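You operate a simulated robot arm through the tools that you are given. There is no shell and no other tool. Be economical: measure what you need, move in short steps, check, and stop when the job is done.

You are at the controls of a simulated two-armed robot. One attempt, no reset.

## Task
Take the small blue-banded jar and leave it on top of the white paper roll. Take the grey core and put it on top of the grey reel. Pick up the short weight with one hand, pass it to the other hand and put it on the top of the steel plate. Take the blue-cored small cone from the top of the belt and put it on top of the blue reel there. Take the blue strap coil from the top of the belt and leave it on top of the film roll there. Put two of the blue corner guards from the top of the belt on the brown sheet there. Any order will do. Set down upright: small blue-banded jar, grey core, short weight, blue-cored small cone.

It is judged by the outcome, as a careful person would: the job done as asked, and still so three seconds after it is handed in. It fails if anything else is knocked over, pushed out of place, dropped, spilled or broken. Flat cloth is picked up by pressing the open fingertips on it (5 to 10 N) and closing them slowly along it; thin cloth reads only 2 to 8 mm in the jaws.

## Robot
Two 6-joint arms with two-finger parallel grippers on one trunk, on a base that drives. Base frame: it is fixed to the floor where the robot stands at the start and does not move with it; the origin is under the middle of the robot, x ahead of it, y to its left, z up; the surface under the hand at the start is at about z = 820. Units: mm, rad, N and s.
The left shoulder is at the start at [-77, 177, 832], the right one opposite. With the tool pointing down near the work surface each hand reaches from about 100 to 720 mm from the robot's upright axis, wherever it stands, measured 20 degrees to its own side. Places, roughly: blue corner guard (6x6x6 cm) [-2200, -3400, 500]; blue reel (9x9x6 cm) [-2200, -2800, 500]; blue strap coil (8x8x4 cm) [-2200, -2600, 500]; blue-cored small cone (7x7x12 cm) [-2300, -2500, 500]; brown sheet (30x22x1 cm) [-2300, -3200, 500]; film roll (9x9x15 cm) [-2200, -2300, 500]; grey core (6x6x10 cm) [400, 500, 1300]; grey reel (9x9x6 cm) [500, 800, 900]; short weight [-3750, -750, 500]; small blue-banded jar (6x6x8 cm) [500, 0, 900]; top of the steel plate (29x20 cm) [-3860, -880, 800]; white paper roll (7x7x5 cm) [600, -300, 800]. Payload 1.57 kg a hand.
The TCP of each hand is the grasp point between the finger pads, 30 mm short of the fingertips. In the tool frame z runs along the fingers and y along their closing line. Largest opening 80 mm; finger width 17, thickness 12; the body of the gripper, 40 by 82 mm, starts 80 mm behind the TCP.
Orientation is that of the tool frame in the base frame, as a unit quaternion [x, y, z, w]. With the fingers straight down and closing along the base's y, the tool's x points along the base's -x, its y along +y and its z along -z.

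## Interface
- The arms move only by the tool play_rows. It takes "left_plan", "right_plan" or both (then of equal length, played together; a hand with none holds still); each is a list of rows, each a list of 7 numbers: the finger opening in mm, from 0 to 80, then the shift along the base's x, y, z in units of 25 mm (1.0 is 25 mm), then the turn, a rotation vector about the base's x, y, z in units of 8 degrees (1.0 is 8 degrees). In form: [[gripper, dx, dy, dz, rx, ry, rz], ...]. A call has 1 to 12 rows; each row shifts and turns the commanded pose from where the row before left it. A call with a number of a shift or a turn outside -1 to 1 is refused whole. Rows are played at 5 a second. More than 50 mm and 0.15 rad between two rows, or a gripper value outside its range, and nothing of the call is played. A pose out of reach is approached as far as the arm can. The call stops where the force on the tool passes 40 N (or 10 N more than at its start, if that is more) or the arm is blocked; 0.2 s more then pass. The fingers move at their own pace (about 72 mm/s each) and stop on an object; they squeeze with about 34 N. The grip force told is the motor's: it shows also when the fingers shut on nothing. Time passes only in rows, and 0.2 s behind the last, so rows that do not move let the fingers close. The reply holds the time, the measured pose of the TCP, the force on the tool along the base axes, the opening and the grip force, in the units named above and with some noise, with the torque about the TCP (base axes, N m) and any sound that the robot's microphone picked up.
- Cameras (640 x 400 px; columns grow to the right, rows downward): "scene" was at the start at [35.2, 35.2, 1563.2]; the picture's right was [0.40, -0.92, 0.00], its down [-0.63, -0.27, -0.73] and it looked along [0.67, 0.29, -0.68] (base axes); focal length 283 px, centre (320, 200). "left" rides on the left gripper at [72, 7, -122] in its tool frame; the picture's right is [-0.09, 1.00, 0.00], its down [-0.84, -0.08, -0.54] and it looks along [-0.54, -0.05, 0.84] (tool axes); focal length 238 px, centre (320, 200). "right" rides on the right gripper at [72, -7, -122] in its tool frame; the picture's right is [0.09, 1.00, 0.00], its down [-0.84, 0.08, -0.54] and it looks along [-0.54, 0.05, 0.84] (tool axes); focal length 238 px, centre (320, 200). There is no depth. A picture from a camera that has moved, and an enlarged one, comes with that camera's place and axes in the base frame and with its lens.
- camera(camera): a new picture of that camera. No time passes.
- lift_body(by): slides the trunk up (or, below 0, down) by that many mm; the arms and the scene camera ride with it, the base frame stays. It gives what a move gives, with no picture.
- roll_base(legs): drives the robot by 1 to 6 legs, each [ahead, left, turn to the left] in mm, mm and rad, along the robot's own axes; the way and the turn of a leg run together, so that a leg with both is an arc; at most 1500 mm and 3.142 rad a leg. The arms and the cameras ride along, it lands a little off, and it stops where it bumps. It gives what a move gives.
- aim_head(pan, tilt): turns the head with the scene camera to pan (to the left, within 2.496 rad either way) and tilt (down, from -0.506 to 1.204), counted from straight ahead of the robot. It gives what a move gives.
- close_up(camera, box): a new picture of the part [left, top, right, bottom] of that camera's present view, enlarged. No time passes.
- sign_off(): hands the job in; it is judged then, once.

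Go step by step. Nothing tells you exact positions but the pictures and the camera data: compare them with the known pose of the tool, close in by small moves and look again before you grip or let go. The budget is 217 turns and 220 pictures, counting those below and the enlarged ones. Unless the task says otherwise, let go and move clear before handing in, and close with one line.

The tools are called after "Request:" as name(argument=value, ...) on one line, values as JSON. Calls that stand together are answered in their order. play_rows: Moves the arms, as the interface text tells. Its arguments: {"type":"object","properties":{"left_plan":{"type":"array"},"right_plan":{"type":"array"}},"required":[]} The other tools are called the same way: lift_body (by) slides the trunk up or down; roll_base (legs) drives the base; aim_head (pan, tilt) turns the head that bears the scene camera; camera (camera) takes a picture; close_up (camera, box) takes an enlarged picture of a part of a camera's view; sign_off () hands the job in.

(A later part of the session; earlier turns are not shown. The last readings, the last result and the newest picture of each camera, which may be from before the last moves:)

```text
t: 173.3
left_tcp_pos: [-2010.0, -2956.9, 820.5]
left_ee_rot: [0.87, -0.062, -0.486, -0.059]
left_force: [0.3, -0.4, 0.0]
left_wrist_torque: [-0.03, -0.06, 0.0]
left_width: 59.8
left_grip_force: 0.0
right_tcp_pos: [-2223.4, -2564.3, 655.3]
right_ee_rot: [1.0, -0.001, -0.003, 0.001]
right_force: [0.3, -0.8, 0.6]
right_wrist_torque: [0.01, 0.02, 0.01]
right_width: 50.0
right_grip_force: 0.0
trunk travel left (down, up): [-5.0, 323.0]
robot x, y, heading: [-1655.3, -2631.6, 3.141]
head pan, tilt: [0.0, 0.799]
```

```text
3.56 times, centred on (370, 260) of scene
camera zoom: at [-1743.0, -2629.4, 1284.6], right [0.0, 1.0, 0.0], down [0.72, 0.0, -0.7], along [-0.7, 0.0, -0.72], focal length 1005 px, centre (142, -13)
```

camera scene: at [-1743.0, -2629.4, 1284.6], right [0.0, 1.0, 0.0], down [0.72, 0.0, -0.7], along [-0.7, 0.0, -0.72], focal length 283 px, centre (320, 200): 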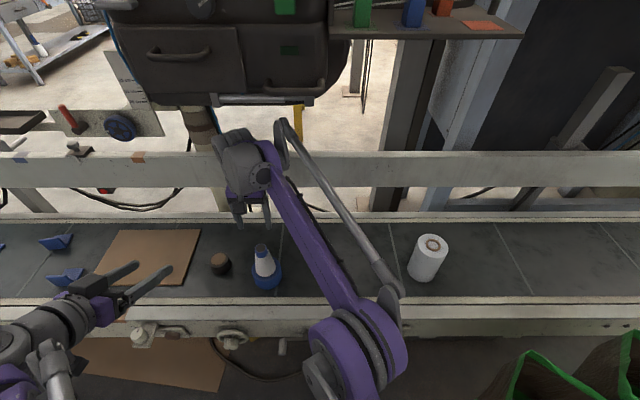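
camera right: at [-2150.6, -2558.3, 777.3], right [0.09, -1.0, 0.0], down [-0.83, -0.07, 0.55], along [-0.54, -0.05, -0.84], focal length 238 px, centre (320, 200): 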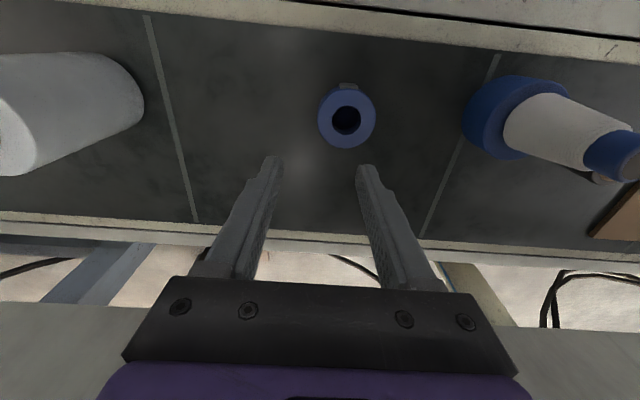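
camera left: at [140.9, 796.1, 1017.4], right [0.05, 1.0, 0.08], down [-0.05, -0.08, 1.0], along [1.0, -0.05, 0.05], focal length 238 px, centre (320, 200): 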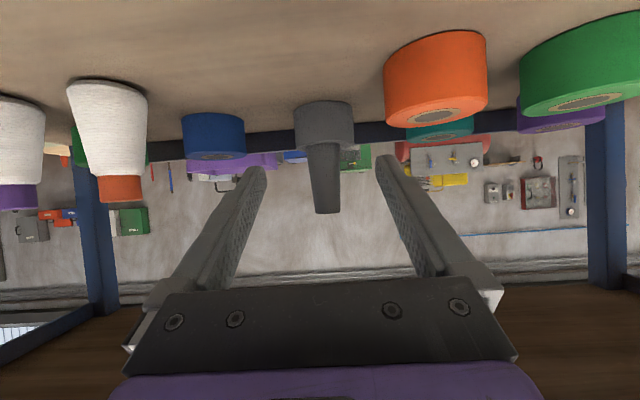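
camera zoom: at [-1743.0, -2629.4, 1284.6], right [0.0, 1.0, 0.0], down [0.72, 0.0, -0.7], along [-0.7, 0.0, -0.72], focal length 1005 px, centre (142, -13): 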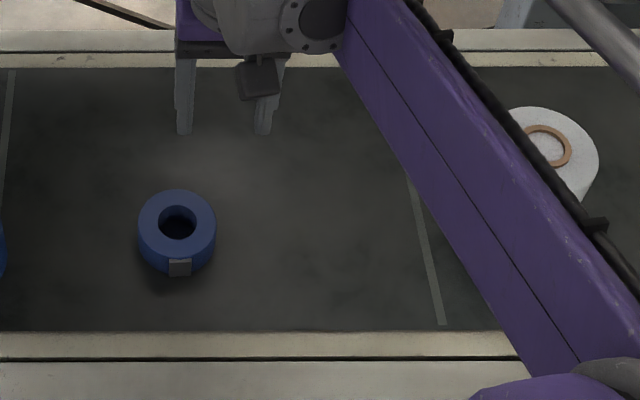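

Request:
play_rows(right_plan=[[80, -0.1, -0.66, -0.5, 0, 0, 0], [80, 0, -0.66, -0.5, 0, 0, 0], [80, 0, 0, -1, 0, 0, 0], [80, 0, 0, -1, 0, 0, 0], [80, 0, 0, -0.8, 0, 0, 0], [80, 0, 0, 0, 0, 0, 0]])

Request:
camera(camera="right")

Request:
close_up(camera="scene", box=[280, 210, 400, 290])

```text
t: 174.7
left_tcp_pos: [-2009.8, -2956.3, 819.5]
left_ee_rot: [0.87, -0.062, -0.486, -0.06]
left_force: [-0.2, -0.1, -0.6]
left_wrist_torque: [0.0, 0.01, 0.03]
left_width: 59.7
left_grip_force: 0.0
right_tcp_pos: [-2227.5, -2597.7, 560.1]
right_ee_rot: [1.0, -0.001, -0.003, 0.0]
right_force: [-0.4, 0.4, -0.2]
right_wrist_torque: [0.0, 0.01, 0.03]
right_width: 80.0
right_grip_force: 0.1
trunk travel left (down, up): [-5.0, 323.0]
robot x, y, heading: [-1652.4, -2632.7, 3.137]
head pan, tilt: [0.0, 0.799]
```

```text
103 pictures are left
camera right: at [-2154.5, -2591.5, 681.7], right [0.09, -1.0, 0.0], down [-0.83, -0.07, 0.55], along [-0.54, -0.05, -0.84], focal length 238 px, centre (320, 200)
```

right: 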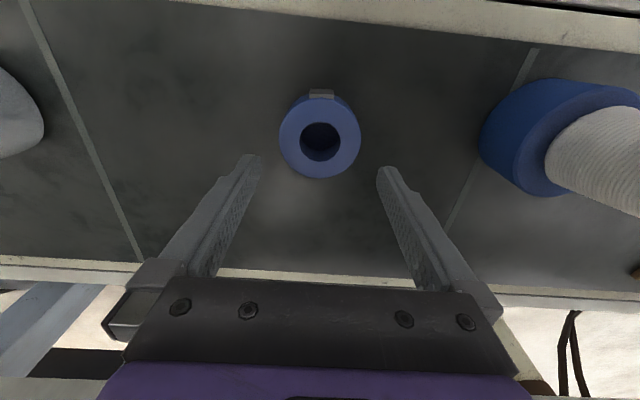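

```text
5.00 times, centred on (340, 250) of scene
camera zoom: at [-1743.0, -2629.4, 1284.6], right [0.0, 1.0, 0.0], down [0.72, 0.0, -0.7], along [-0.7, 0.0, -0.72], focal length 1414 px, centre (220, -50)
```

zoom: 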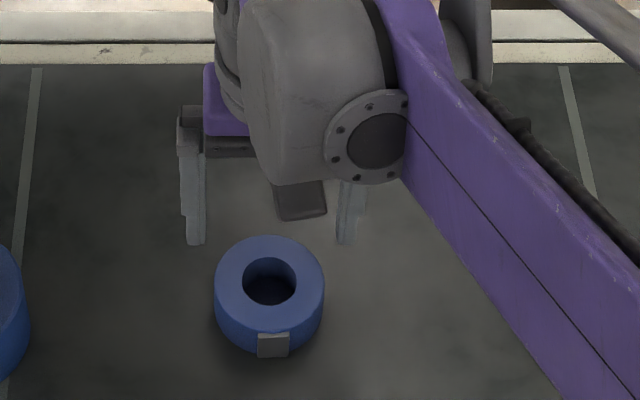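

Request:
play_rows(right_plan=[[80, 0.15, 0, -1, 0, 0, 0], [80, 0, 0, -1, 0, 0, 0], [80, 0, 0, -0.8, 0, 0, 0], [80, 0, 0, -0.48, 0, 0, 0], [80, 0, 0, 0, 0, 0, 0]])

Request:
camera(camera="right")

```text
t: 176.1
left_tcp_pos: [-2009.4, -2957.7, 818.7]
left_ee_rot: [0.869, -0.063, -0.488, -0.06]
left_force: [-0.3, -0.3, -0.2]
left_wrist_torque: [0.0, 0.0, -0.01]
left_width: 60.3
left_grip_force: 0.0
right_tcp_pos: [-2220.7, -2598.3, 480.0]
right_ee_rot: [1.0, 0.0, -0.003, 0.001]
right_force: [2.6, -0.6, 17.1]
right_wrist_torque: [0.42, -0.24, -0.31]
right_width: 79.5
right_grip_force: 0.0
trunk travel left (down, up): [-5.0, 323.0]
robot x, y, heading: [-1651.9, -2630.3, 3.138]
head pan, tilt: [0.0, 0.799]
stopped in row 5 (right hand): the force on the tool passed its limit at 41 N (the readings are from after the stop); the commanded pose is now the measured one
```

```text
101 pictures are left
camera right: at [-2147.5, -2591.1, 601.4], right [0.09, -1.0, 0.0], down [-0.83, -0.08, 0.55], along [-0.55, -0.05, -0.84], focal length 238 px, centre (320, 200)
```

right: 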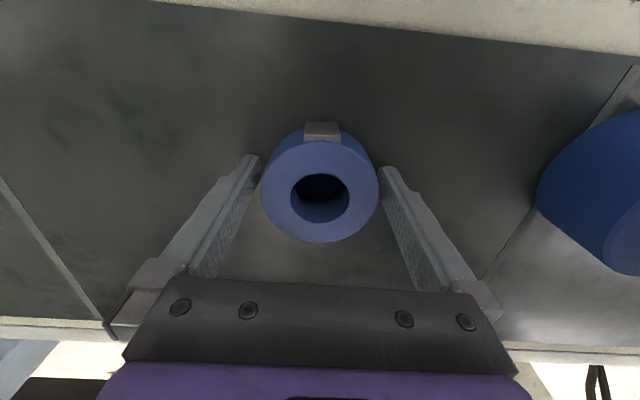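

Request:
play_rows(right_plan=[[80, 0, 0, 0.15, 0, 0, 0], [80, 0, 0, 0, 0, 0, 0]])

Request:
play_rows(right_plan=[[60, 0, 0, 0, 0, 0, 0], [0, 0, 0, 0, 0, 0, 0], [0, 0, 0, 0, 0, 0, 0], [0, 0, 0, 0, 0, 0, 0]])

Request:
camera(camera="right")

```text
t: 176.7
left_tcp_pos: [-2009.7, -2958.5, 821.4]
left_ee_rot: [0.87, -0.062, -0.486, -0.06]
left_force: [-0.7, -0.3, 0.0]
left_wrist_torque: [0.01, -0.01, -0.02]
left_width: 60.1
left_grip_force: 0.0
right_tcp_pos: [-2222.3, -2597.8, 482.6]
right_ee_rot: [1.0, 0.0, -0.004, 0.0]
right_force: [-0.3, -1.0, -0.8]
right_wrist_torque: [-0.03, 0.0, -0.01]
right_width: 79.7
right_grip_force: 0.0
trunk travel left (down, up): [-5.0, 323.0]
robot x, y, heading: [-1656.3, -2630.7, 3.139]
head pan, tilt: [0.0, 0.799]
```

```text
t: 177.7
left_tcp_pos: [-2010.8, -2957.7, 820.2]
left_ee_rot: [0.869, -0.061, -0.487, -0.059]
left_force: [-0.2, -0.2, -0.2]
left_wrist_torque: [-0.03, 0.01, 0.02]
left_width: 60.1
left_grip_force: 0.1
right_tcp_pos: [-2222.6, -2598.8, 483.1]
right_ee_rot: [1.0, 0.0, -0.003, 0.0]
right_force: [-0.1, 0.0, 0.8]
right_wrist_torque: [-0.04, 0.04, -0.05]
right_width: 70.3
right_grip_force: 33.7
trunk travel left (down, up): [-5.0, 323.0]
robot x, y, heading: [-1654.0, -2631.5, 3.137]
head pan, tilt: [0.0, 0.799]
```

```text
100 pictures are left
camera right: at [-2149.1, -2591.7, 603.8], right [0.09, -1.0, 0.0], down [-0.83, -0.08, 0.55], along [-0.55, -0.05, -0.84], focal length 238 px, centre (320, 200)
```

right: 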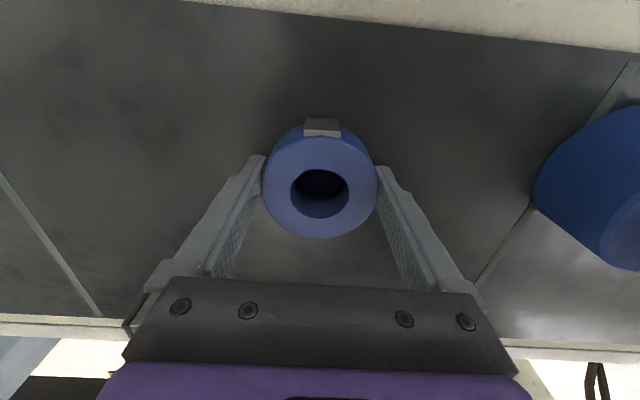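

Gripped (70 mm). I lift the coil clear and carry it over to the film roll.

Request:
play_rows(right_plan=[[0, 0, 0, 0.5, 0, 0, 0], [0, 0, 0, 1, 0, 0, 0], [0, 0, 0, 1, 0, 0, 0], [0, 0, 0, 1, 0, 0, 0], [0, 0, 0, 1, 0, 0, 0], [0, 0, 0, 1, 0, 0, 0], [0, 0, 0, 1, 0, 0, 0], [0, 0, 0, 1, 0, 0, 0], [0, 0, 1, 0.6, 0, 0, 0], [0, 0, 1, 0, 0, 0, 0], [0, 0, 1, 0, 0, 0, 0], [0, 0, 1, 0, 0, 0, 0]])

Request:
play_rows(right_plan=[[0, 0, 1, 0, 0, 0, 0], [0, 0, 1, 0, 0, 0, 0], [0, 0, 1, 0, 0, 0, 0], [0, 0, 0.4, 0, 0, 0, 0], [0, 0, 0, 0, 0, 0, 0]])

Request:
camera(camera="right")

Request:
camera(camera="scene")

```text
t: 180.3
left_tcp_pos: [-2010.0, -2956.3, 820.4]
left_ee_rot: [0.87, -0.062, -0.486, -0.06]
left_force: [1.2, 0.7, 0.2]
left_wrist_torque: [0.02, 0.0, 0.02]
left_width: 59.9
left_grip_force: 0.0
right_tcp_pos: [-2222.0, -2497.6, 682.2]
right_ee_rot: [1.0, 0.0, -0.003, 0.002]
right_force: [-0.8, 0.3, -1.8]
right_wrist_torque: [-0.01, -0.03, 0.02]
right_width: 69.9
right_grip_force: 33.7
trunk travel left (down, up): [-5.0, 323.0]
robot x, y, heading: [-1654.4, -2633.7, 3.14]
head pan, tilt: [0.0, 0.799]
```

```text
t: 181.5
left_tcp_pos: [-2010.0, -2956.8, 819.5]
left_ee_rot: [0.87, -0.063, -0.486, -0.06]
left_force: [-0.3, 0.0, 0.2]
left_wrist_torque: [-0.02, -0.07, 0.01]
left_width: 60.0
left_grip_force: 0.0
right_tcp_pos: [-2221.2, -2414.3, 684.0]
right_ee_rot: [1.0, -0.001, -0.003, 0.0]
right_force: [0.7, -0.7, -0.5]
right_wrist_torque: [0.02, -0.01, -0.03]
right_width: 70.0
right_grip_force: 34.4
trunk travel left (down, up): [-5.0, 323.0]
robot x, y, heading: [-1652.1, -2631.6, 3.139]
head pan, tilt: [0.0, 0.799]
```

```text
99 pictures are left
camera right: at [-2148.1, -2406.6, 805.6], right [0.09, -1.0, 0.0], down [-0.83, -0.08, 0.55], along [-0.55, -0.05, -0.84], focal length 238 px, centre (320, 200)
```

right: 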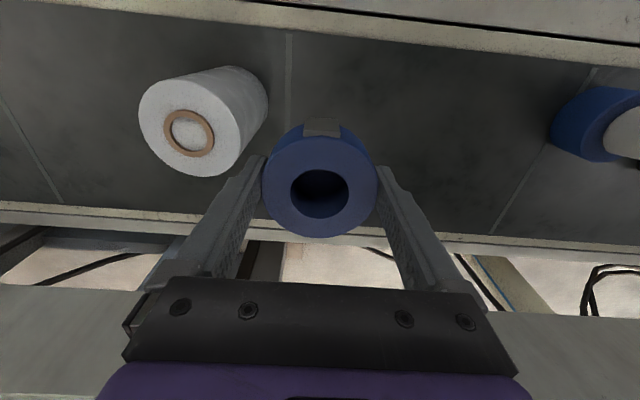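

```text
98 pictures are left
camera scene: at [-1743.2, -2629.4, 1284.6], right [0.0, 1.0, 0.0], down [0.72, 0.0, -0.7], along [-0.7, 0.0, -0.72], focal length 283 px, centre (320, 200)
```

scene: 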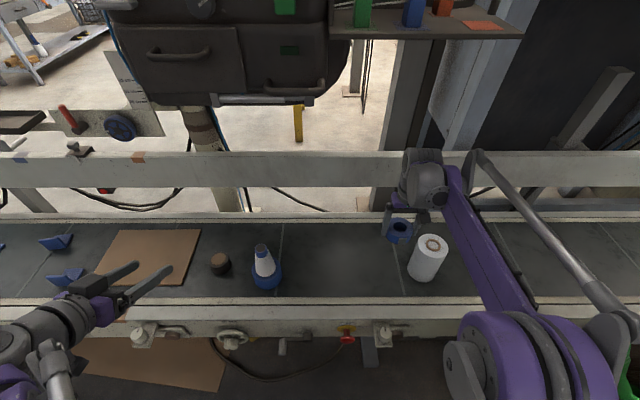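

Request:
play_rows(right_plan=[[0, 0, 1, 0, 0, 0, 0], [0, 0, 1, 0, 0, 0, 0], [0, 0, 1, 0, 0, 0, 0], [0, 0, 1, 0, 0, 0, 0], [0, -0.08, 0.58, 0, 0, 0, 0], [0, 0, 0, -0.6, 0, 0, 0], [0, 0, 0, 0, 0, 0, 0]])

Request:
camera(camera="right")

Request:
close_up(camera="scene", box=[360, 180, 500, 300])

```text
t: 183.1
left_tcp_pos: [-2010.8, -2956.9, 818.5]
left_ee_rot: [0.87, -0.062, -0.486, -0.06]
left_force: [-0.7, 0.0, -0.4]
left_wrist_torque: [0.0, 0.01, -0.03]
left_width: 60.2
left_grip_force: 0.1
right_tcp_pos: [-2222.0, -2297.3, 670.5]
right_ee_rot: [1.0, -0.001, -0.004, 0.0]
right_force: [-0.7, -0.7, -0.5]
right_wrist_torque: [-0.03, 0.04, -0.02]
right_width: 69.8
right_grip_force: 33.8
trunk travel left (down, up): [-5.0, 323.0]
robot x, y, heading: [-1652.6, -2630.7, 3.14]
head pan, tilt: [0.0, 0.799]
```

```text
97 pictures are left
camera right: at [-2149.6, -2290.8, 791.0], right [0.09, -1.0, 0.0], down [-0.83, -0.08, 0.55], along [-0.55, -0.05, -0.84], focal length 238 px, centre (320, 200)
```

right: 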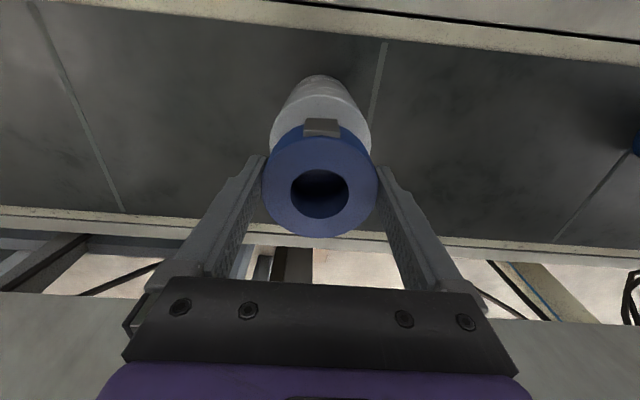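

```text
3.33 times, centred on (430, 240) of scene
camera zoom: at [-1743.1, -2629.4, 1284.6], right [0.0, 1.0, 0.0], down [0.72, 0.0, -0.7], along [-0.7, 0.0, -0.72], focal length 942 px, centre (-47, 67)
```

zoom: 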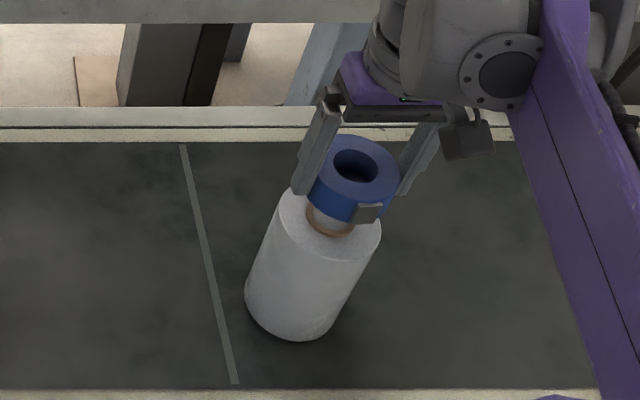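

Request:
play_rows(right_plan=[[0, -0.08, -0.06, -0.6, 0, 0, 0], [0, 0, 0, -0.5, 0, 0, 0], [0, 0, 0, 0, 0, 0, 0]])

Request:
play_rows(right_plan=[[0, 0, 0, -0.12, 0, 0, 0], [0, 0, 0, 0, 0, 0, 0]])

Request:
play_rows(right_plan=[[0, 0, 0, -0.1, 0, 0, 0], [0, 0, 0, 0, 0, 0, 0]])

Request:
close_up(camera="scene", box=[360, 180, 500, 300])

Request:
camera(camera="right")

```text
t: 183.9
left_tcp_pos: [-2010.1, -2957.6, 820.3]
left_ee_rot: [0.87, -0.063, -0.486, -0.06]
left_force: [0.0, -0.3, 0.3]
left_wrist_torque: [0.0, 0.0, 0.01]
left_width: 59.9
left_grip_force: 0.2
right_tcp_pos: [-2226.4, -2299.1, 640.6]
right_ee_rot: [1.0, -0.001, -0.005, 0.0]
right_force: [-0.6, -0.1, -1.8]
right_wrist_torque: [-0.02, -0.02, -0.02]
right_width: 70.0
right_grip_force: 33.7
trunk travel left (down, up): [-5.0, 323.0]
robot x, y, heading: [-1652.4, -2630.3, 3.14]
head pan, tilt: [0.0, 0.799]
```

```text
t: 184.5
left_tcp_pos: [-2010.0, -2957.6, 819.0]
left_ee_rot: [0.87, -0.062, -0.486, -0.059]
left_force: [0.5, 0.4, 0.0]
left_wrist_torque: [0.03, -0.02, 0.01]
left_width: 60.0
left_grip_force: 0.0
right_tcp_pos: [-2226.1, -2299.8, 638.0]
right_ee_rot: [1.0, 0.0, -0.004, 0.0]
right_force: [1.0, 0.3, -1.1]
right_wrist_torque: [-0.01, -0.01, 0.0]
right_width: 70.1
right_grip_force: 34.1
trunk travel left (down, up): [-5.0, 323.0]
robot x, y, heading: [-1656.4, -2632.5, 3.136]
head pan, tilt: [0.0, 0.799]
```

```text
t: 185.1
left_tcp_pos: [-2011.1, -2956.8, 820.8]
left_ee_rot: [0.87, -0.063, -0.486, -0.061]
left_force: [0.2, 0.6, 0.0]
left_wrist_torque: [-0.01, 0.01, 0.01]
left_width: 60.0
left_grip_force: 0.0
right_tcp_pos: [-2225.1, -2299.5, 636.5]
right_ee_rot: [1.0, -0.001, -0.004, 0.0]
right_force: [0.7, 0.9, -1.2]
right_wrist_torque: [0.03, -0.02, -0.01]
right_width: 70.0
right_grip_force: 34.0
trunk travel left (down, up): [-5.0, 323.0]
robot x, y, heading: [-1651.1, -2632.7, 3.137]
head pan, tilt: [0.0, 0.799]
```

```text
3.33 times, centred on (430, 240) of scene
camera zoom: at [-1743.2, -2629.4, 1284.6], right [0.0, 1.0, 0.0], down [0.72, 0.0, -0.7], along [-0.7, 0.0, -0.72], focal length 942 px, centre (-47, 67)
```

zoom: 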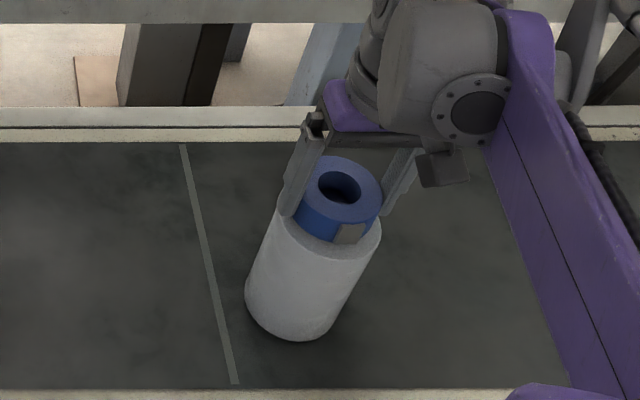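

```text
94 pictures are left
camera right: at [-2152.6, -2293.4, 757.5], right [0.09, -1.0, 0.0], down [-0.83, -0.08, 0.55], along [-0.55, -0.05, -0.84], focal length 238 px, centre (320, 200)
```

right: 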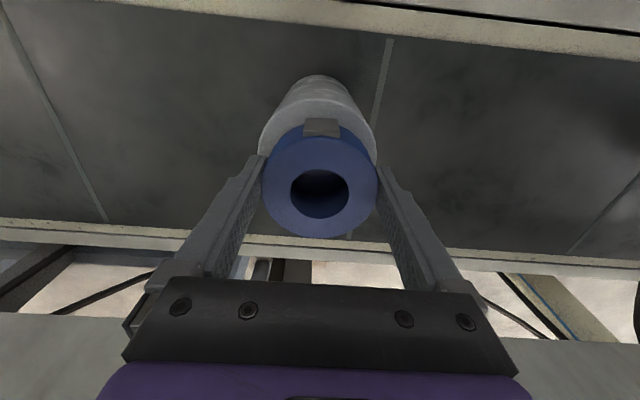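

Request:
play_rows(right_plan=[[0, 0, 0.06, -0.1, 0, 0, 0], [0, 0, 0, 0, 0, 0, 0]])

Request:
play_rows(right_plan=[[0, 0, 0, -0.08, 0, 0, 0], [0, 0, 0, 0, 0, 0, 0]])

Request:
play_rows(right_plan=[[0, 0, 0, -0.08, 0, 0, 0], [0, 0, 0, 0, 0, 0, 0]])

```text
t: 185.7
left_tcp_pos: [-2010.2, -2957.8, 819.1]
left_ee_rot: [0.87, -0.062, -0.485, -0.06]
left_force: [-0.4, -0.1, -0.6]
left_wrist_torque: [0.0, 0.03, 0.01]
left_width: 60.2
left_grip_force: 0.0
right_tcp_pos: [-2226.1, -2297.4, 633.2]
right_ee_rot: [1.0, -0.001, -0.004, 0.0]
right_force: [-0.5, 0.1, -1.3]
right_wrist_torque: [0.0, -0.01, -0.02]
right_width: 70.0
right_grip_force: 34.3
trunk travel left (down, up): [-5.0, 323.0]
robot x, y, heading: [-1655.3, -2631.1, 3.134]
head pan, tilt: [0.0, 0.799]
```

```text
t: 186.3
left_tcp_pos: [-2010.8, -2957.1, 820.5]
left_ee_rot: [0.87, -0.062, -0.486, -0.06]
left_force: [-0.4, -0.9, 0.4]
left_wrist_torque: [-0.01, 0.0, 0.02]
left_width: 60.2
left_grip_force: 0.1
right_tcp_pos: [-2225.8, -2299.2, 632.6]
right_ee_rot: [1.0, -0.001, -0.004, -0.001]
right_force: [-0.9, 2.1, 4.6]
right_wrist_torque: [-0.08, 0.07, -0.02]
right_width: 69.9
right_grip_force: 34.3
trunk travel left (down, up): [-5.0, 323.0]
robot x, y, heading: [-1651.4, -2634.7, 3.137]
head pan, tilt: [0.0, 0.799]
```

```text
t: 186.9
left_tcp_pos: [-2009.2, -2957.3, 820.3]
left_ee_rot: [0.869, -0.063, -0.487, -0.061]
left_force: [-0.5, 1.0, 1.0]
left_wrist_torque: [0.0, 0.01, 0.02]
left_width: 60.0
left_grip_force: 0.1
right_tcp_pos: [-2224.9, -2298.2, 633.1]
right_ee_rot: [1.0, 0.0, -0.005, -0.001]
right_force: [-6.6, 5.0, 32.5]
right_wrist_torque: [0.05, 0.28, -0.04]
right_width: 70.1
right_grip_force: 34.0
trunk travel left (down, up): [-5.0, 323.0]
robot x, y, heading: [-1657.4, -2633.3, 3.139]
head pan, tilt: [0.0, 0.799]
```

Contact is firm. I ease up 2 mm, release and rise.

Request:
play_rows(right_plan=[[0, 0, 0, 0.08, 0, 0, 0], [80, 0, 0, 0, 0, 0, 0], [80, 0, 0, 0, 0, 0, 0], [80, 0, 0, 0.5, 0, 0, 0], [80, 0, 0, 1, 0, 0, 0], [80, 0, 0, 1, 0, 0, 0], [80, 0, 0, 1, 0, 0, 0], [80, 0.5, 0, 0.5, 0, 0, 0]])

Request:
close_up(camera="scene", box=[220, 180, 500, 300])

Request:
camera(camera="right")

```text
t: 188.7
left_tcp_pos: [-2009.5, -2957.7, 818.4]
left_ee_rot: [0.87, -0.063, -0.486, -0.06]
left_force: [0.3, 0.4, -0.9]
left_wrist_torque: [0.04, -0.04, -0.03]
left_width: 60.0
left_grip_force: 0.1
right_tcp_pos: [-2213.8, -2297.0, 732.9]
right_ee_rot: [1.0, -0.001, -0.003, 0.0]
right_force: [0.8, 0.1, 0.1]
right_wrist_torque: [0.01, 0.04, -0.01]
right_width: 79.9
right_grip_force: 0.1
trunk travel left (down, up): [-5.0, 323.0]
robot x, y, heading: [-1656.8, -2629.3, 3.139]
head pan, tilt: [0.0, 0.799]
```

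```text
2.29 times, centred on (360, 240) of scene
camera zoom: at [-1742.8, -2629.5, 1284.6], right [0.0, 1.0, 0.0], down [0.72, 0.0, -0.7], along [-0.7, 0.0, -0.72], focal length 646 px, centre (229, 109)
```

zoom: 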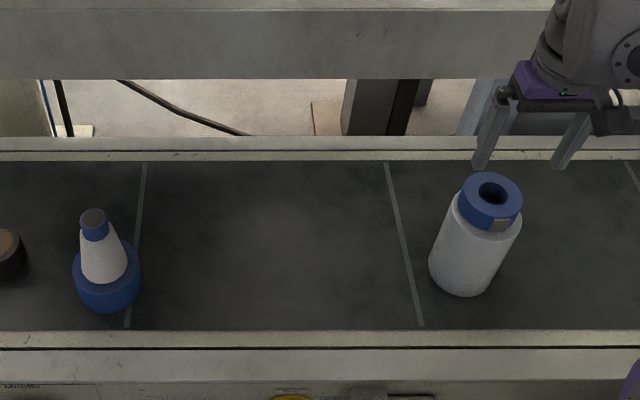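

```text
92 pictures are left
camera right: at [-2141.2, -2290.8, 853.8], right [0.09, -1.0, 0.0], down [-0.83, -0.08, 0.55], along [-0.55, -0.05, -0.84], focal length 238 px, centre (320, 200)
```

right: 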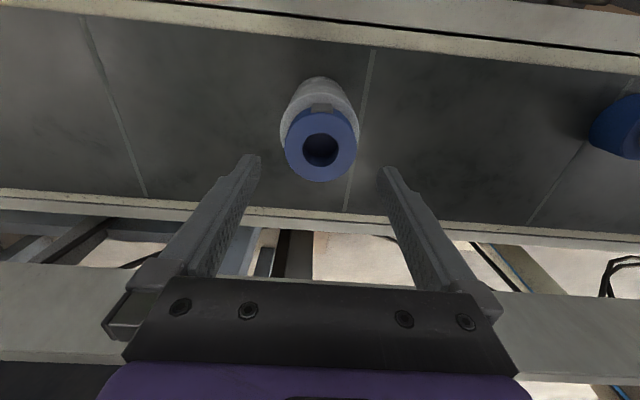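

The coil sits on the film roll. I retract the right hand and drive sideways to the corner guards and the brown sheet.

Request:
play_rows(right_plan=[[80, 0.8, -0.5, 0.5, 0, 0, 0], [80, 0.8, -0.5, 0.5, 0, 0, 0], [80, 0.8, -0.5, 0.5, 0, 0, 0], [80, 0.8, -0.5, 0.5, 0, 0, 0], [80, 0.8, -0.5, 0.5, 0, 0, 0], [80, 0.8, -0.5, 0, 0, 0, 0], [80, 0.8, -0.5, 0, 0, 0, 0], [80, 0.8, -0.5, 0, 0, 0, 0]])

Request:
roll_base(legs=[[0, 670, 0]])

Request:
camera(camera="scene")

```text
t: 190.5
left_tcp_pos: [-2009.1, -2957.0, 821.3]
left_ee_rot: [0.87, -0.062, -0.486, -0.06]
left_force: [-0.3, 0.8, -0.1]
left_wrist_torque: [0.0, -0.03, 0.01]
left_width: 59.8
left_grip_force: 0.1
right_tcp_pos: [-2053.7, -2398.8, 795.0]
right_ee_rot: [1.0, -0.001, -0.004, 0.001]
right_force: [0.2, 0.7, 0.1]
right_wrist_torque: [-0.01, 0.0, 0.01]
right_width: 80.2
right_grip_force: 0.2
trunk travel left (down, up): [-5.0, 323.0]
robot x, y, heading: [-1655.3, -2634.7, 3.134]
head pan, tilt: [0.0, 0.799]
```

```text
t: 197.0
left_tcp_pos: [-2022.2, -3643.7, 819.3]
left_ee_rot: [0.869, -0.068, -0.485, -0.063]
left_force: [-0.2, 0.0, 0.1]
left_wrist_torque: [-0.03, 0.0, 0.02]
left_width: 60.1
left_grip_force: 0.1
right_tcp_pos: [-2058.1, -3084.4, 794.5]
right_ee_rot: [1.0, -0.008, -0.004, 0.001]
right_force: [0.4, -0.3, 0.3]
right_wrist_torque: [-0.01, -0.01, 0.02]
right_width: 80.1
right_grip_force: 0.1
trunk travel left (down, up): [-5.0, 323.0]
robot x, y, heading: [-1662.3, -3323.8, 3.127]
head pan, tilt: [0.0, 0.799]
```

```text
91 pictures are left
camera scene: at [-1750.5, -3320.5, 1284.6], right [0.02, 1.0, 0.0], down [0.72, -0.01, -0.7], along [-0.7, 0.01, -0.72], focal length 283 px, centre (320, 200)
```

scene: 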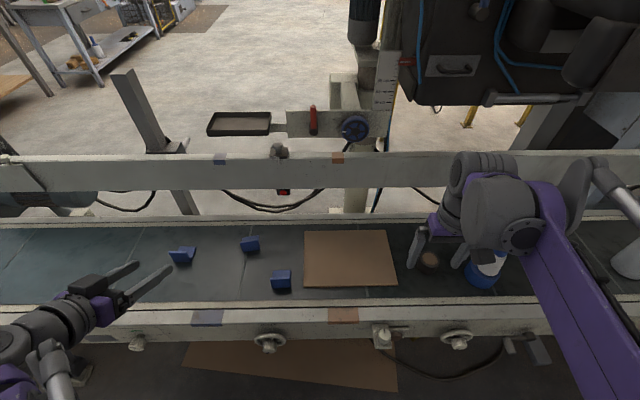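

Request:
close_up(camera="scene", box=[150, 220, 310, 310])

Request:
close_up(camera="scene", box=[260, 215, 420, 305])

Request:
play_rows(left_plan=[[60, 0, 0.6, 0, -0.11, -0.91, 0.116], [60, 0, 0.6, 0, -0.11, -0.91, 0.116], [60, 0, 0.6, 0, -0.11, -0.91, 0.116], [60, 0, 0.6, 0, -0.11, -0.91, 0.116], [60, -0.5, 0.6, 0, -0.11, -0.91, 0.116], [60, -0.5, 0.6, 0, -0.11, -0.91, 0.116], [60, -0.5, 0.6, 0, -0.11, -0.91, 0.116], [60, -0.5, 0.6, 0, -0.13, -0.9, 0.116]])

Request:
camera(camera="left")

```text
4.00 times, centred on (230, 265) of scene
camera zoom: at [-1750.5, -3320.5, 1284.6], right [0.02, 1.0, 0.0], down [0.72, -0.01, -0.7], along [-0.7, 0.01, -0.72], focal length 1131 px, centre (680, -60)
```

zoom: 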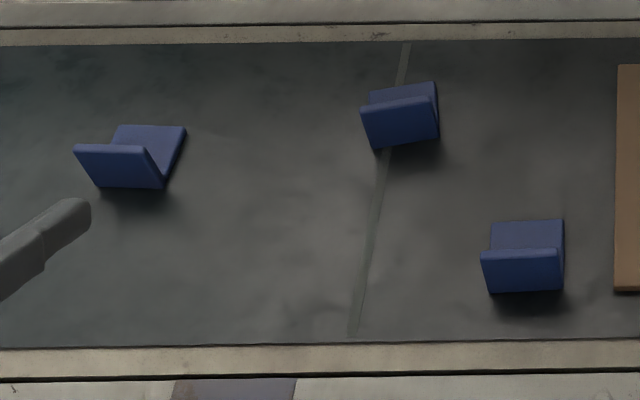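

```text
4.00 times, centred on (340, 260) of scene
camera zoom: at [-1750.5, -3320.5, 1284.6], right [0.02, 1.0, 0.0], down [0.72, -0.01, -0.7], along [-0.7, 0.01, -0.72], focal length 1131 px, centre (240, -40)
```

zoom: 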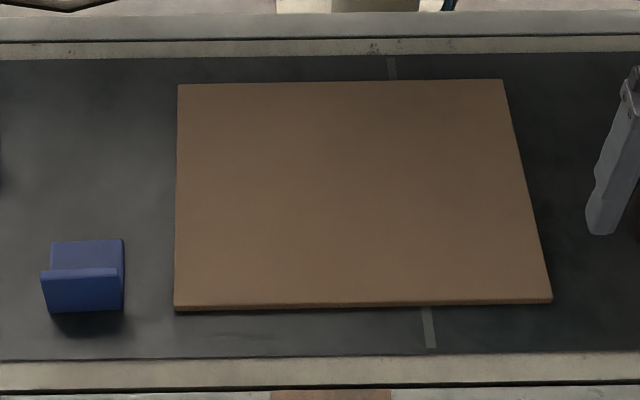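

```text
t: 198.8
left_tcp_pos: [-2071.0, -3523.6, 819.7]
left_ee_rot: [1.0, -0.002, 0.001, -0.005]
left_force: [-0.1, 0.7, -1.0]
left_wrist_torque: [-0.01, 0.02, 0.04]
left_width: 60.1
left_grip_force: 0.0
right_tcp_pos: [-2058.2, -3084.7, 794.7]
right_ee_rot: [1.0, -0.008, -0.004, 0.0]
right_force: [0.5, -0.5, -0.4]
right_wrist_torque: [0.01, 0.02, -0.01]
right_width: 80.1
right_grip_force: 0.1
trunk travel left (down, up): [-5.0, 323.0]
robot x, y, heading: [-1659.9, -3326.1, 3.121]
head pan, tilt: [0.0, 0.799]
```

```text
88 pictures are left
camera left: at [-1999.1, -3532.7, 941.7], right [-0.1, -1.0, -0.01], down [-0.84, 0.08, 0.54], along [-0.54, 0.06, -0.84], focal length 238 px, centre (320, 200)
```

left: 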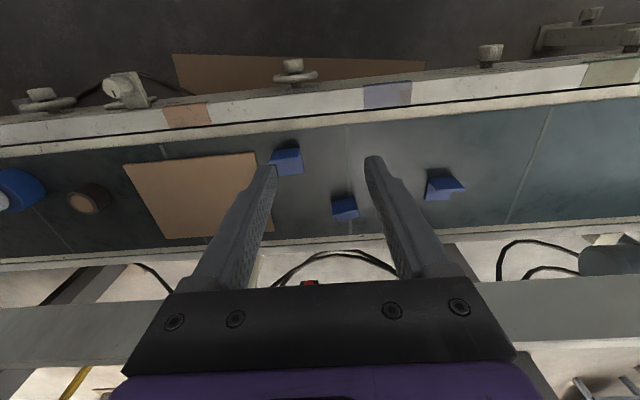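

Guard 1 is an L lying with its base from x ≈ -2240 to an upright wall at x ≈ -2180, y ≈ -3437, about 60 mm wide; the sheet spans x -2176…-2396, y -3070…-3367. I bring the left hand above guard 1 to grip it by its ends.

Request:
play_rows(left_plan=[[80, -0.67, 0.5, -1, 0, 0, 0], [80, -0.67, 0.5, -1, 0, 0, 0], [80, -0.67, 0.5, -1, 0, 0, 0], [80, -0.67, 0.5, -1, 0, 0, 0], [80, -0.67, 0.5, -1, 0, 0, 0], [80, -0.67, 0.5, -1, 0, 0, 0], [80, -0.67, 0.46, -1, 0, 0, 0], [80, 0, 0, -0.8, 0, 0, 0], [80, 0, 0, 0, 0, 0, 0]])

Request:
camera(camera="left")

Request:
close_up(camera="scene", box=[220, 220, 340, 310])

```text
t: 200.8
left_tcp_pos: [-2189.6, -3437.1, 622.9]
left_ee_rot: [1.0, -0.003, 0.001, -0.006]
left_force: [0.1, 0.1, -0.1]
left_wrist_torque: [-0.04, 0.01, -0.01]
left_width: 80.2
left_grip_force: 0.1
right_tcp_pos: [-2058.5, -3085.3, 795.2]
right_ee_rot: [1.0, -0.008, -0.004, 0.0]
right_force: [-0.6, -0.4, -0.5]
right_wrist_torque: [-0.02, 0.03, -0.04]
right_width: 80.0
right_grip_force: 0.1
trunk travel left (down, up): [-5.0, 323.0]
robot x, y, heading: [-1660.7, -3320.8, 3.123]
head pan, tilt: [0.0, 0.799]
```

```text
87 pictures are left
camera left: at [-2117.5, -3446.6, 745.7], right [-0.1, -1.0, -0.01], down [-0.84, 0.08, 0.54], along [-0.54, 0.06, -0.84], focal length 238 px, centre (320, 200)
```

left: 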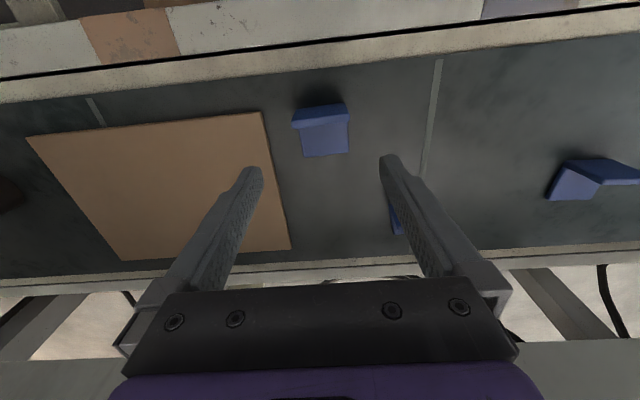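

```text
4.44 times, centred on (280, 265) of scene
camera zoom: at [-1750.5, -3320.4, 1284.6], right [0.02, 1.0, 0.0], down [0.72, -0.01, -0.7], along [-0.7, 0.01, -0.72], focal length 1256 px, centre (498, -89)
```

zoom: 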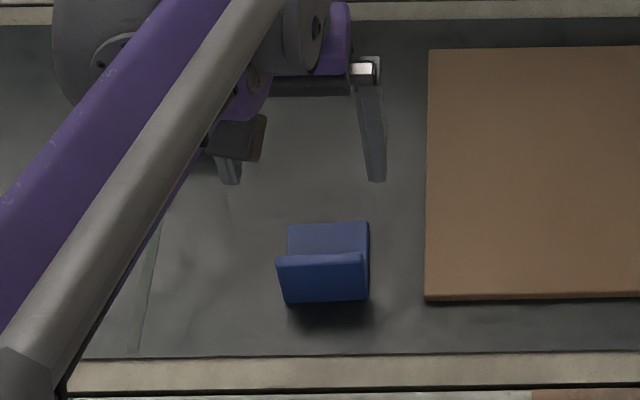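

Request:
play_rows(left_plan=[[80, 0.1, -0.06, -1, 0, 0, 0], [80, 0, 0, -1, 0, 0, 0], [80, 0, 0, -1, 0, 0, 0], [80, 0, 0, -1, 0, 0, 0], [80, 0, 0, -1, 0, 0, 0], [80, 0, 0, -0.5, 0, 0, 0], [80, 0, 0, 0, 0, 0, 0]])

Request:
camera(camera="left")

```text
t: 202.4
left_tcp_pos: [-2186.2, -3440.0, 486.8]
left_ee_rot: [1.0, -0.003, 0.0, -0.006]
left_force: [-0.8, 0.0, 0.1]
left_wrist_torque: [-0.01, 0.01, 0.01]
left_width: 80.1
left_grip_force: 0.1
right_tcp_pos: [-2058.4, -3084.6, 794.3]
right_ee_rot: [1.0, -0.008, -0.004, 0.0]
right_force: [-0.1, 0.4, 0.3]
right_wrist_torque: [-0.02, -0.01, 0.03]
right_width: 80.0
right_grip_force: 0.0
trunk travel left (down, up): [-5.0, 323.0]
robot x, y, heading: [-1662.2, -3324.7, 3.126]
head pan, tilt: [0.0, 0.799]
```

```text
85 pictures are left
camera left: at [-2114.7, -3448.1, 608.2], right [-0.1, -0.99, -0.01], down [-0.84, 0.08, 0.54], along [-0.54, 0.06, -0.84], focal length 238 px, centre (320, 200)
```

left: 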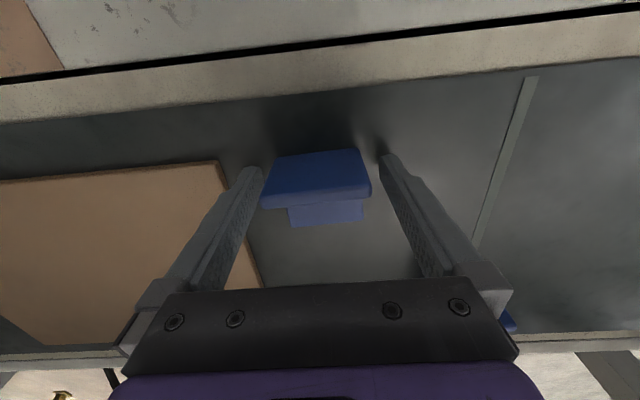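

Request:
play_rows(left_plan=[[80, 0, 0.12, -0.12, 0, 0, 0], [60, 0, 0, 0, 0, 0, 0], [40, 0, 0, 0, 0, 0, 0], [0, 0, 0, 0, 0, 0, 0], [0, 0, 0, 0, 0, 0, 0], [0, 0, 0, 0, 0, 0, 0]])

Request:
play_rows(left_plan=[[0, 0, 0, 0.4, 0, 0, 0], [0, 0, 0, 0.8, 0, 0, 0], [0, 0, 0, 0, 0, 0, 0]])

Request:
camera(camera="left")

Request:
close_up(camera="scene", box=[220, 220, 340, 310])

```text
t: 203.8
left_tcp_pos: [-2186.9, -3435.5, 483.4]
left_ee_rot: [1.0, -0.003, 0.0, -0.006]
left_force: [0.8, 0.2, 0.2]
left_wrist_torque: [-0.03, -0.03, 0.02]
left_width: 59.3
left_grip_force: 34.3
right_tcp_pos: [-2057.9, -3084.3, 794.9]
right_ee_rot: [1.0, -0.008, -0.003, 0.0]
right_force: [0.4, 0.3, 0.2]
right_wrist_torque: [0.02, 0.04, 0.0]
right_width: 80.0
right_grip_force: 0.0
trunk travel left (down, up): [-5.0, 323.0]
robot x, y, heading: [-1662.0, -3324.9, 3.123]
head pan, tilt: [0.0, 0.799]
```

```text
t: 204.6
left_tcp_pos: [-2186.6, -3436.3, 516.6]
left_ee_rot: [1.0, -0.003, 0.0, -0.006]
left_force: [-0.5, -0.3, -0.3]
left_wrist_torque: [0.01, -0.01, -0.01]
left_width: 59.2
left_grip_force: 34.0
right_tcp_pos: [-2059.2, -3084.8, 794.5]
right_ee_rot: [1.0, -0.007, -0.004, 0.0]
right_force: [0.5, -0.4, 0.0]
right_wrist_torque: [0.02, 0.01, 0.0]
right_width: 79.8
right_grip_force: 0.0
trunk travel left (down, up): [-5.0, 323.0]
robot x, y, heading: [-1658.5, -3322.8, 3.124]
head pan, tilt: [0.0, 0.799]
```

```text
84 pictures are left
camera left: at [-2115.0, -3445.3, 639.0], right [-0.1, -0.99, -0.01], down [-0.84, 0.08, 0.54], along [-0.54, 0.06, -0.84], focal length 238 px, centre (320, 200)
```

left: 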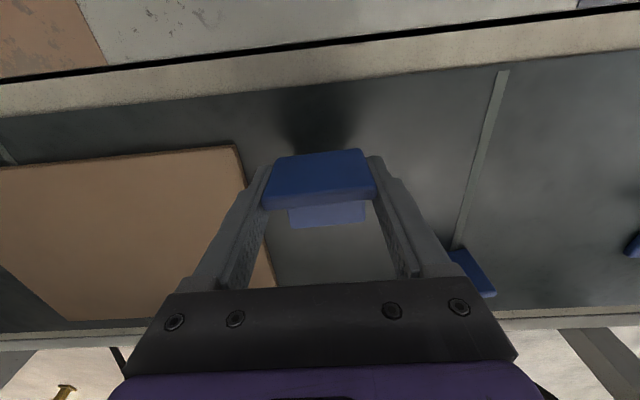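

```text
4.44 times, centred on (280, 265) of scene
camera zoom: at [-1750.6, -3320.4, 1284.6], right [0.02, 1.0, 0.0], down [0.72, -0.01, -0.7], along [-0.7, 0.01, -0.72], focal length 1256 px, centre (498, -89)
```

zoom: 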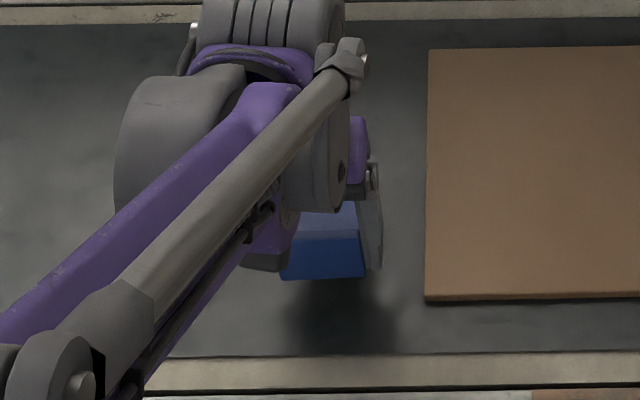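

Request:
play_rows(left_plan=[[0, 0, 0, 1, 0, 0, 0], [0, -0.3, 1, 0, 0, 0, 0], [0, -0.3, 1, 0, 0, 0, 0], [0, -0.3, 1, 0, 0, 0, 0], [0, -0.3, 1, 0, 0, 0, 0], [0, -0.3, 1, 0, 0, 0, 0], [0, -0.3, 1, 0, 0, 0, 0], [0, 0, 0, -0.8, 0, 0, 0], [0, 0, 0, 0, 0, 0, 0]])

Request:
camera(camera="left")

Request:
close_up(camera="scene", box=[240, 200, 420, 310])

```text
t: 206.6
left_tcp_pos: [-2231.5, -3287.7, 518.6]
left_ee_rot: [1.0, -0.003, 0.0, -0.006]
left_force: [0.0, 0.6, 0.4]
left_wrist_torque: [-0.02, 0.01, 0.01]
left_width: 59.2
left_grip_force: 34.1
right_tcp_pos: [-2058.9, -3084.8, 795.8]
right_ee_rot: [1.0, -0.007, -0.003, 0.001]
right_force: [-1.2, 0.9, -0.3]
right_wrist_torque: [0.0, -0.02, 0.02]
right_width: 80.1
right_grip_force: 0.2
trunk travel left (down, up): [-5.0, 323.0]
robot x, y, heading: [-1660.7, -3324.1, 3.123]
head pan, tilt: [0.0, 0.799]
```

```text
82 pictures are left
camera left: at [-2160.2, -3296.4, 639.7], right [-0.1, -0.99, -0.01], down [-0.84, 0.08, 0.54], along [-0.54, 0.06, -0.84], focal length 238 px, centre (320, 200)
```

left: 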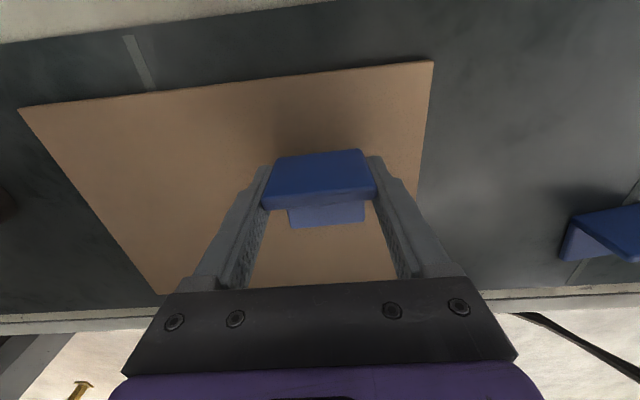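

```text
3.56 times, centred on (330, 255) of scene
camera zoom: at [-1750.5, -3320.4, 1284.6], right [0.02, 1.0, 0.0], down [0.72, -0.01, -0.7], along [-0.7, 0.01, -0.72], focal length 1005 px, centre (284, 4)
```

zoom: 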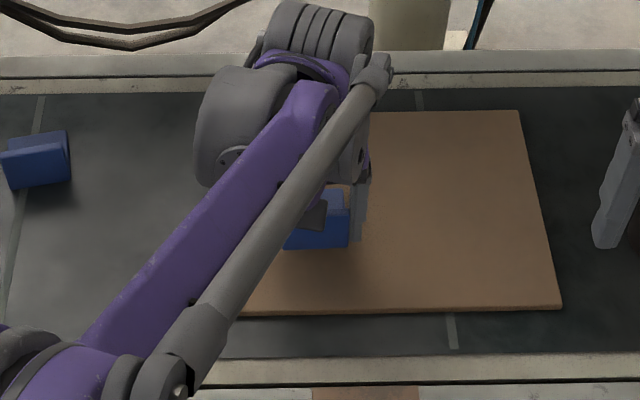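

Well over the sheet. I lower in small steps until contact.

Request:
play_rows(left_plan=[[0, 0, 0, -0.5, 0, 0, 0], [0, 0, 0, -0.3, 0, 0, 0], [0, 0, 0, 0, 0, 0, 0]])

Request:
play_rows(left_plan=[[0, 0, 0, -0.1, 0, 0, 0], [0, 0, 0, 0, 0, 0, 0]])

Request:
play_rows(left_plan=[[0, 0, 0, -0.08, 0, 0, 0], [0, 0, 0, 0, 0, 0, 0]])

```text
t: 207.4
left_tcp_pos: [-2230.8, -3286.3, 498.4]
left_ee_rot: [1.0, -0.004, 0.0, -0.007]
left_force: [0.5, 0.6, -0.5]
left_wrist_torque: [-0.02, 0.03, 0.0]
left_width: 59.4
left_grip_force: 33.7
right_tcp_pos: [-2059.9, -3084.7, 795.2]
right_ee_rot: [1.0, -0.009, -0.004, 0.0]
right_force: [0.2, -0.4, 0.0]
right_wrist_torque: [0.04, 0.0, -0.01]
right_width: 80.0
right_grip_force: 0.1
trunk travel left (down, up): [-5.0, 323.0]
robot x, y, heading: [-1664.0, -3321.7, 3.119]
head pan, tilt: [0.0, 0.799]
```

```text
t: 208.0
left_tcp_pos: [-2231.5, -3286.9, 496.1]
left_ee_rot: [1.0, -0.003, 0.0, -0.006]
left_force: [-0.7, 0.3, -0.5]
left_wrist_torque: [0.0, -0.01, 0.02]
left_width: 59.5
left_grip_force: 34.1
right_tcp_pos: [-2057.7, -3084.8, 795.1]
right_ee_rot: [1.0, -0.008, -0.003, 0.0]
right_force: [0.5, -0.5, 0.4]
right_wrist_torque: [0.01, -0.02, -0.01]
right_width: 79.8
right_grip_force: 0.1
trunk travel left (down, up): [-5.0, 323.0]
robot x, y, heading: [-1661.7, -3326.1, 3.123]
head pan, tilt: [0.0, 0.799]
```

```text
t: 208.6
left_tcp_pos: [-2230.5, -3285.6, 494.0]
left_ee_rot: [1.0, -0.004, -0.002, -0.007]
left_force: [-0.4, 0.5, 4.7]
left_wrist_torque: [-0.13, -0.02, 0.05]
left_width: 59.5
left_grip_force: 34.2
right_tcp_pos: [-2059.2, -3085.3, 793.8]
right_ee_rot: [1.0, -0.008, -0.005, 0.0]
right_force: [-0.4, -0.3, -0.1]
right_wrist_torque: [0.04, -0.04, -0.06]
right_width: 80.1
right_grip_force: 0.1
trunk travel left (down, up): [-5.0, 323.0]
robot x, y, heading: [-1661.8, -3326.1, 3.12]
head pan, tilt: [0.0, 0.799]
```

Request:
play_rows(left_plan=[[70, 0, 0, 0, 0, 0, 0], [80, 0, 0, 0, 0, 0, 0], [80, 0, 0, 1, 0, 0, 0], [80, 0, 0, 1, 0, 0, 0], [80, 0, 0, 1, 0, 0, 0], [80, -0.3, -1, 0.8, 0, 0, 0.2], [80, -0.4, -1, 0, 0, 0, 0.2], [80, -0.4, -1, 0, 0, 0, 0.2], [80, -0.4, -1, 0, 0, 0, 0.2], [80, -0.4, -1, 0, 0, 0, 0.2], [80, -0.4, -1, 0, 0, 0, 0.2], [80, -0.4, -1, 0, 0, 0, 0.18]])

Request:
play_rows(left_plan=[[80, -0.4, -1, 0, 0, 0, 0], [80, -0.4, -1, 0, 0, 0, 0], [80, -0.3, -1, 0, 0, 0, 0], [80, 0, -0.64, 0, 0, 0, 0], [80, 0, 0, 0, 0, 0, 0]])

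Request:
camera(camera="left")

Request:
camera(camera="scene")

```text
t: 211.2
left_tcp_pos: [-2298.8, -3460.0, 588.1]
left_ee_rot: [0.996, 0.092, 0.0, -0.006]
left_force: [-1.3, -0.2, -0.1]
left_wrist_torque: [0.02, -0.01, -0.01]
left_width: 79.8
left_grip_force: 0.0
right_tcp_pos: [-2059.7, -3083.7, 795.2]
right_ee_rot: [1.0, -0.007, -0.004, 0.0]
right_force: [0.2, 0.7, 0.5]
right_wrist_torque: [-0.01, -0.02, -0.02]
right_width: 80.0
right_grip_force: 0.1
trunk travel left (down, up): [-5.0, 323.0]
robot x, y, heading: [-1657.8, -3322.1, 3.125]
head pan, tilt: [0.0, 0.799]
```

```text
t: 212.4
left_tcp_pos: [-2325.5, -3552.3, 591.9]
left_ee_rot: [0.996, 0.093, -0.001, -0.006]
left_force: [0.6, -0.6, -0.6]
left_wrist_torque: [-0.01, 0.04, 0.01]
left_width: 80.3
left_grip_force: 0.0
right_tcp_pos: [-2058.6, -3085.1, 795.2]
right_ee_rot: [1.0, -0.007, -0.003, -0.001]
right_force: [0.3, 0.0, 0.3]
right_wrist_torque: [0.0, -0.02, 0.01]
right_width: 79.8
right_grip_force: 0.0
trunk travel left (down, up): [-5.0, 323.0]
robot x, y, heading: [-1662.6, -3323.5, 3.126]
head pan, tilt: [0.0, 0.799]
```

```text
80 pictures are left
camera left: at [-2254.7, -3547.4, 713.0], right [0.09, -1.0, -0.01], down [-0.84, -0.08, 0.54], along [-0.54, -0.04, -0.84], focal length 238 px, centre (320, 200)
```

left: 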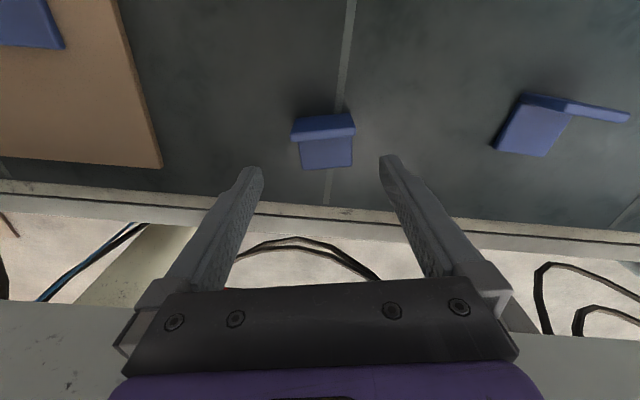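

```text
79 pictures are left
camera scene: at [-1750.5, -3320.4, 1284.6], right [0.02, 1.0, 0.0], down [0.72, -0.01, -0.7], along [-0.7, 0.01, -0.72], focal length 283 px, centre (320, 200)
```

scene: 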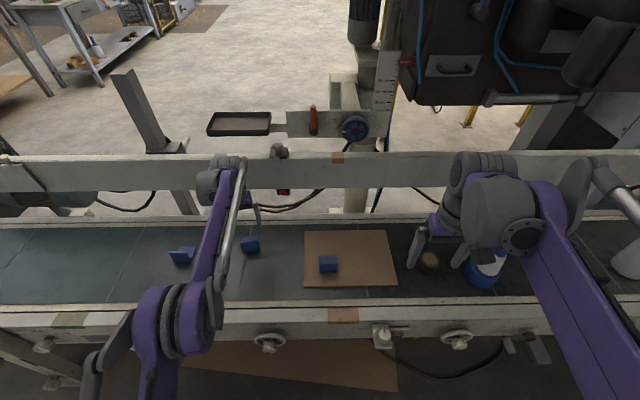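

Request:
play_rows(left_plan=[[80, 0, -0.08, -1, 0, 0, 0], [80, 0, 0, -1, 0, 0, 0], [80, 0, 0, -1, 0, 0, 0], [80, 0, 0, -1, 0, 0, 0], [80, 0, 0, -0.2, 0, 0, 0], [80, 0, 0, 0, 0, 0, 0]])

Request:
camera(camera="left")

```text
t: 213.8
left_tcp_pos: [-2326.9, -3552.0, 484.1]
left_ee_rot: [0.996, 0.092, 0.0, -0.005]
left_force: [0.3, -0.3, 0.1]
left_wrist_torque: [-0.02, -0.03, 0.03]
left_width: 80.0
left_grip_force: 0.2
right_tcp_pos: [-2058.7, -3084.9, 794.5]
right_ee_rot: [1.0, -0.008, -0.004, 0.0]
right_force: [-0.2, 0.3, 0.6]
right_wrist_torque: [0.03, -0.01, -0.01]
right_width: 79.7
right_grip_force: 0.0
trunk travel left (down, up): [-5.0, 323.0]
robot x, y, heading: [-1662.2, -3323.6, 3.126]
head pan, tilt: [0.0, 0.799]
```

```text
78 pictures are left
camera left: at [-2254.8, -3547.4, 606.5], right [0.09, -1.0, -0.01], down [-0.84, -0.08, 0.54], along [-0.54, -0.04, -0.84], focal length 238 px, centre (320, 200)
```

left: 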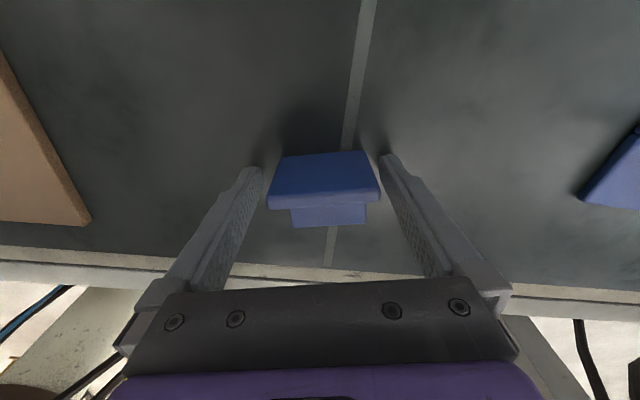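

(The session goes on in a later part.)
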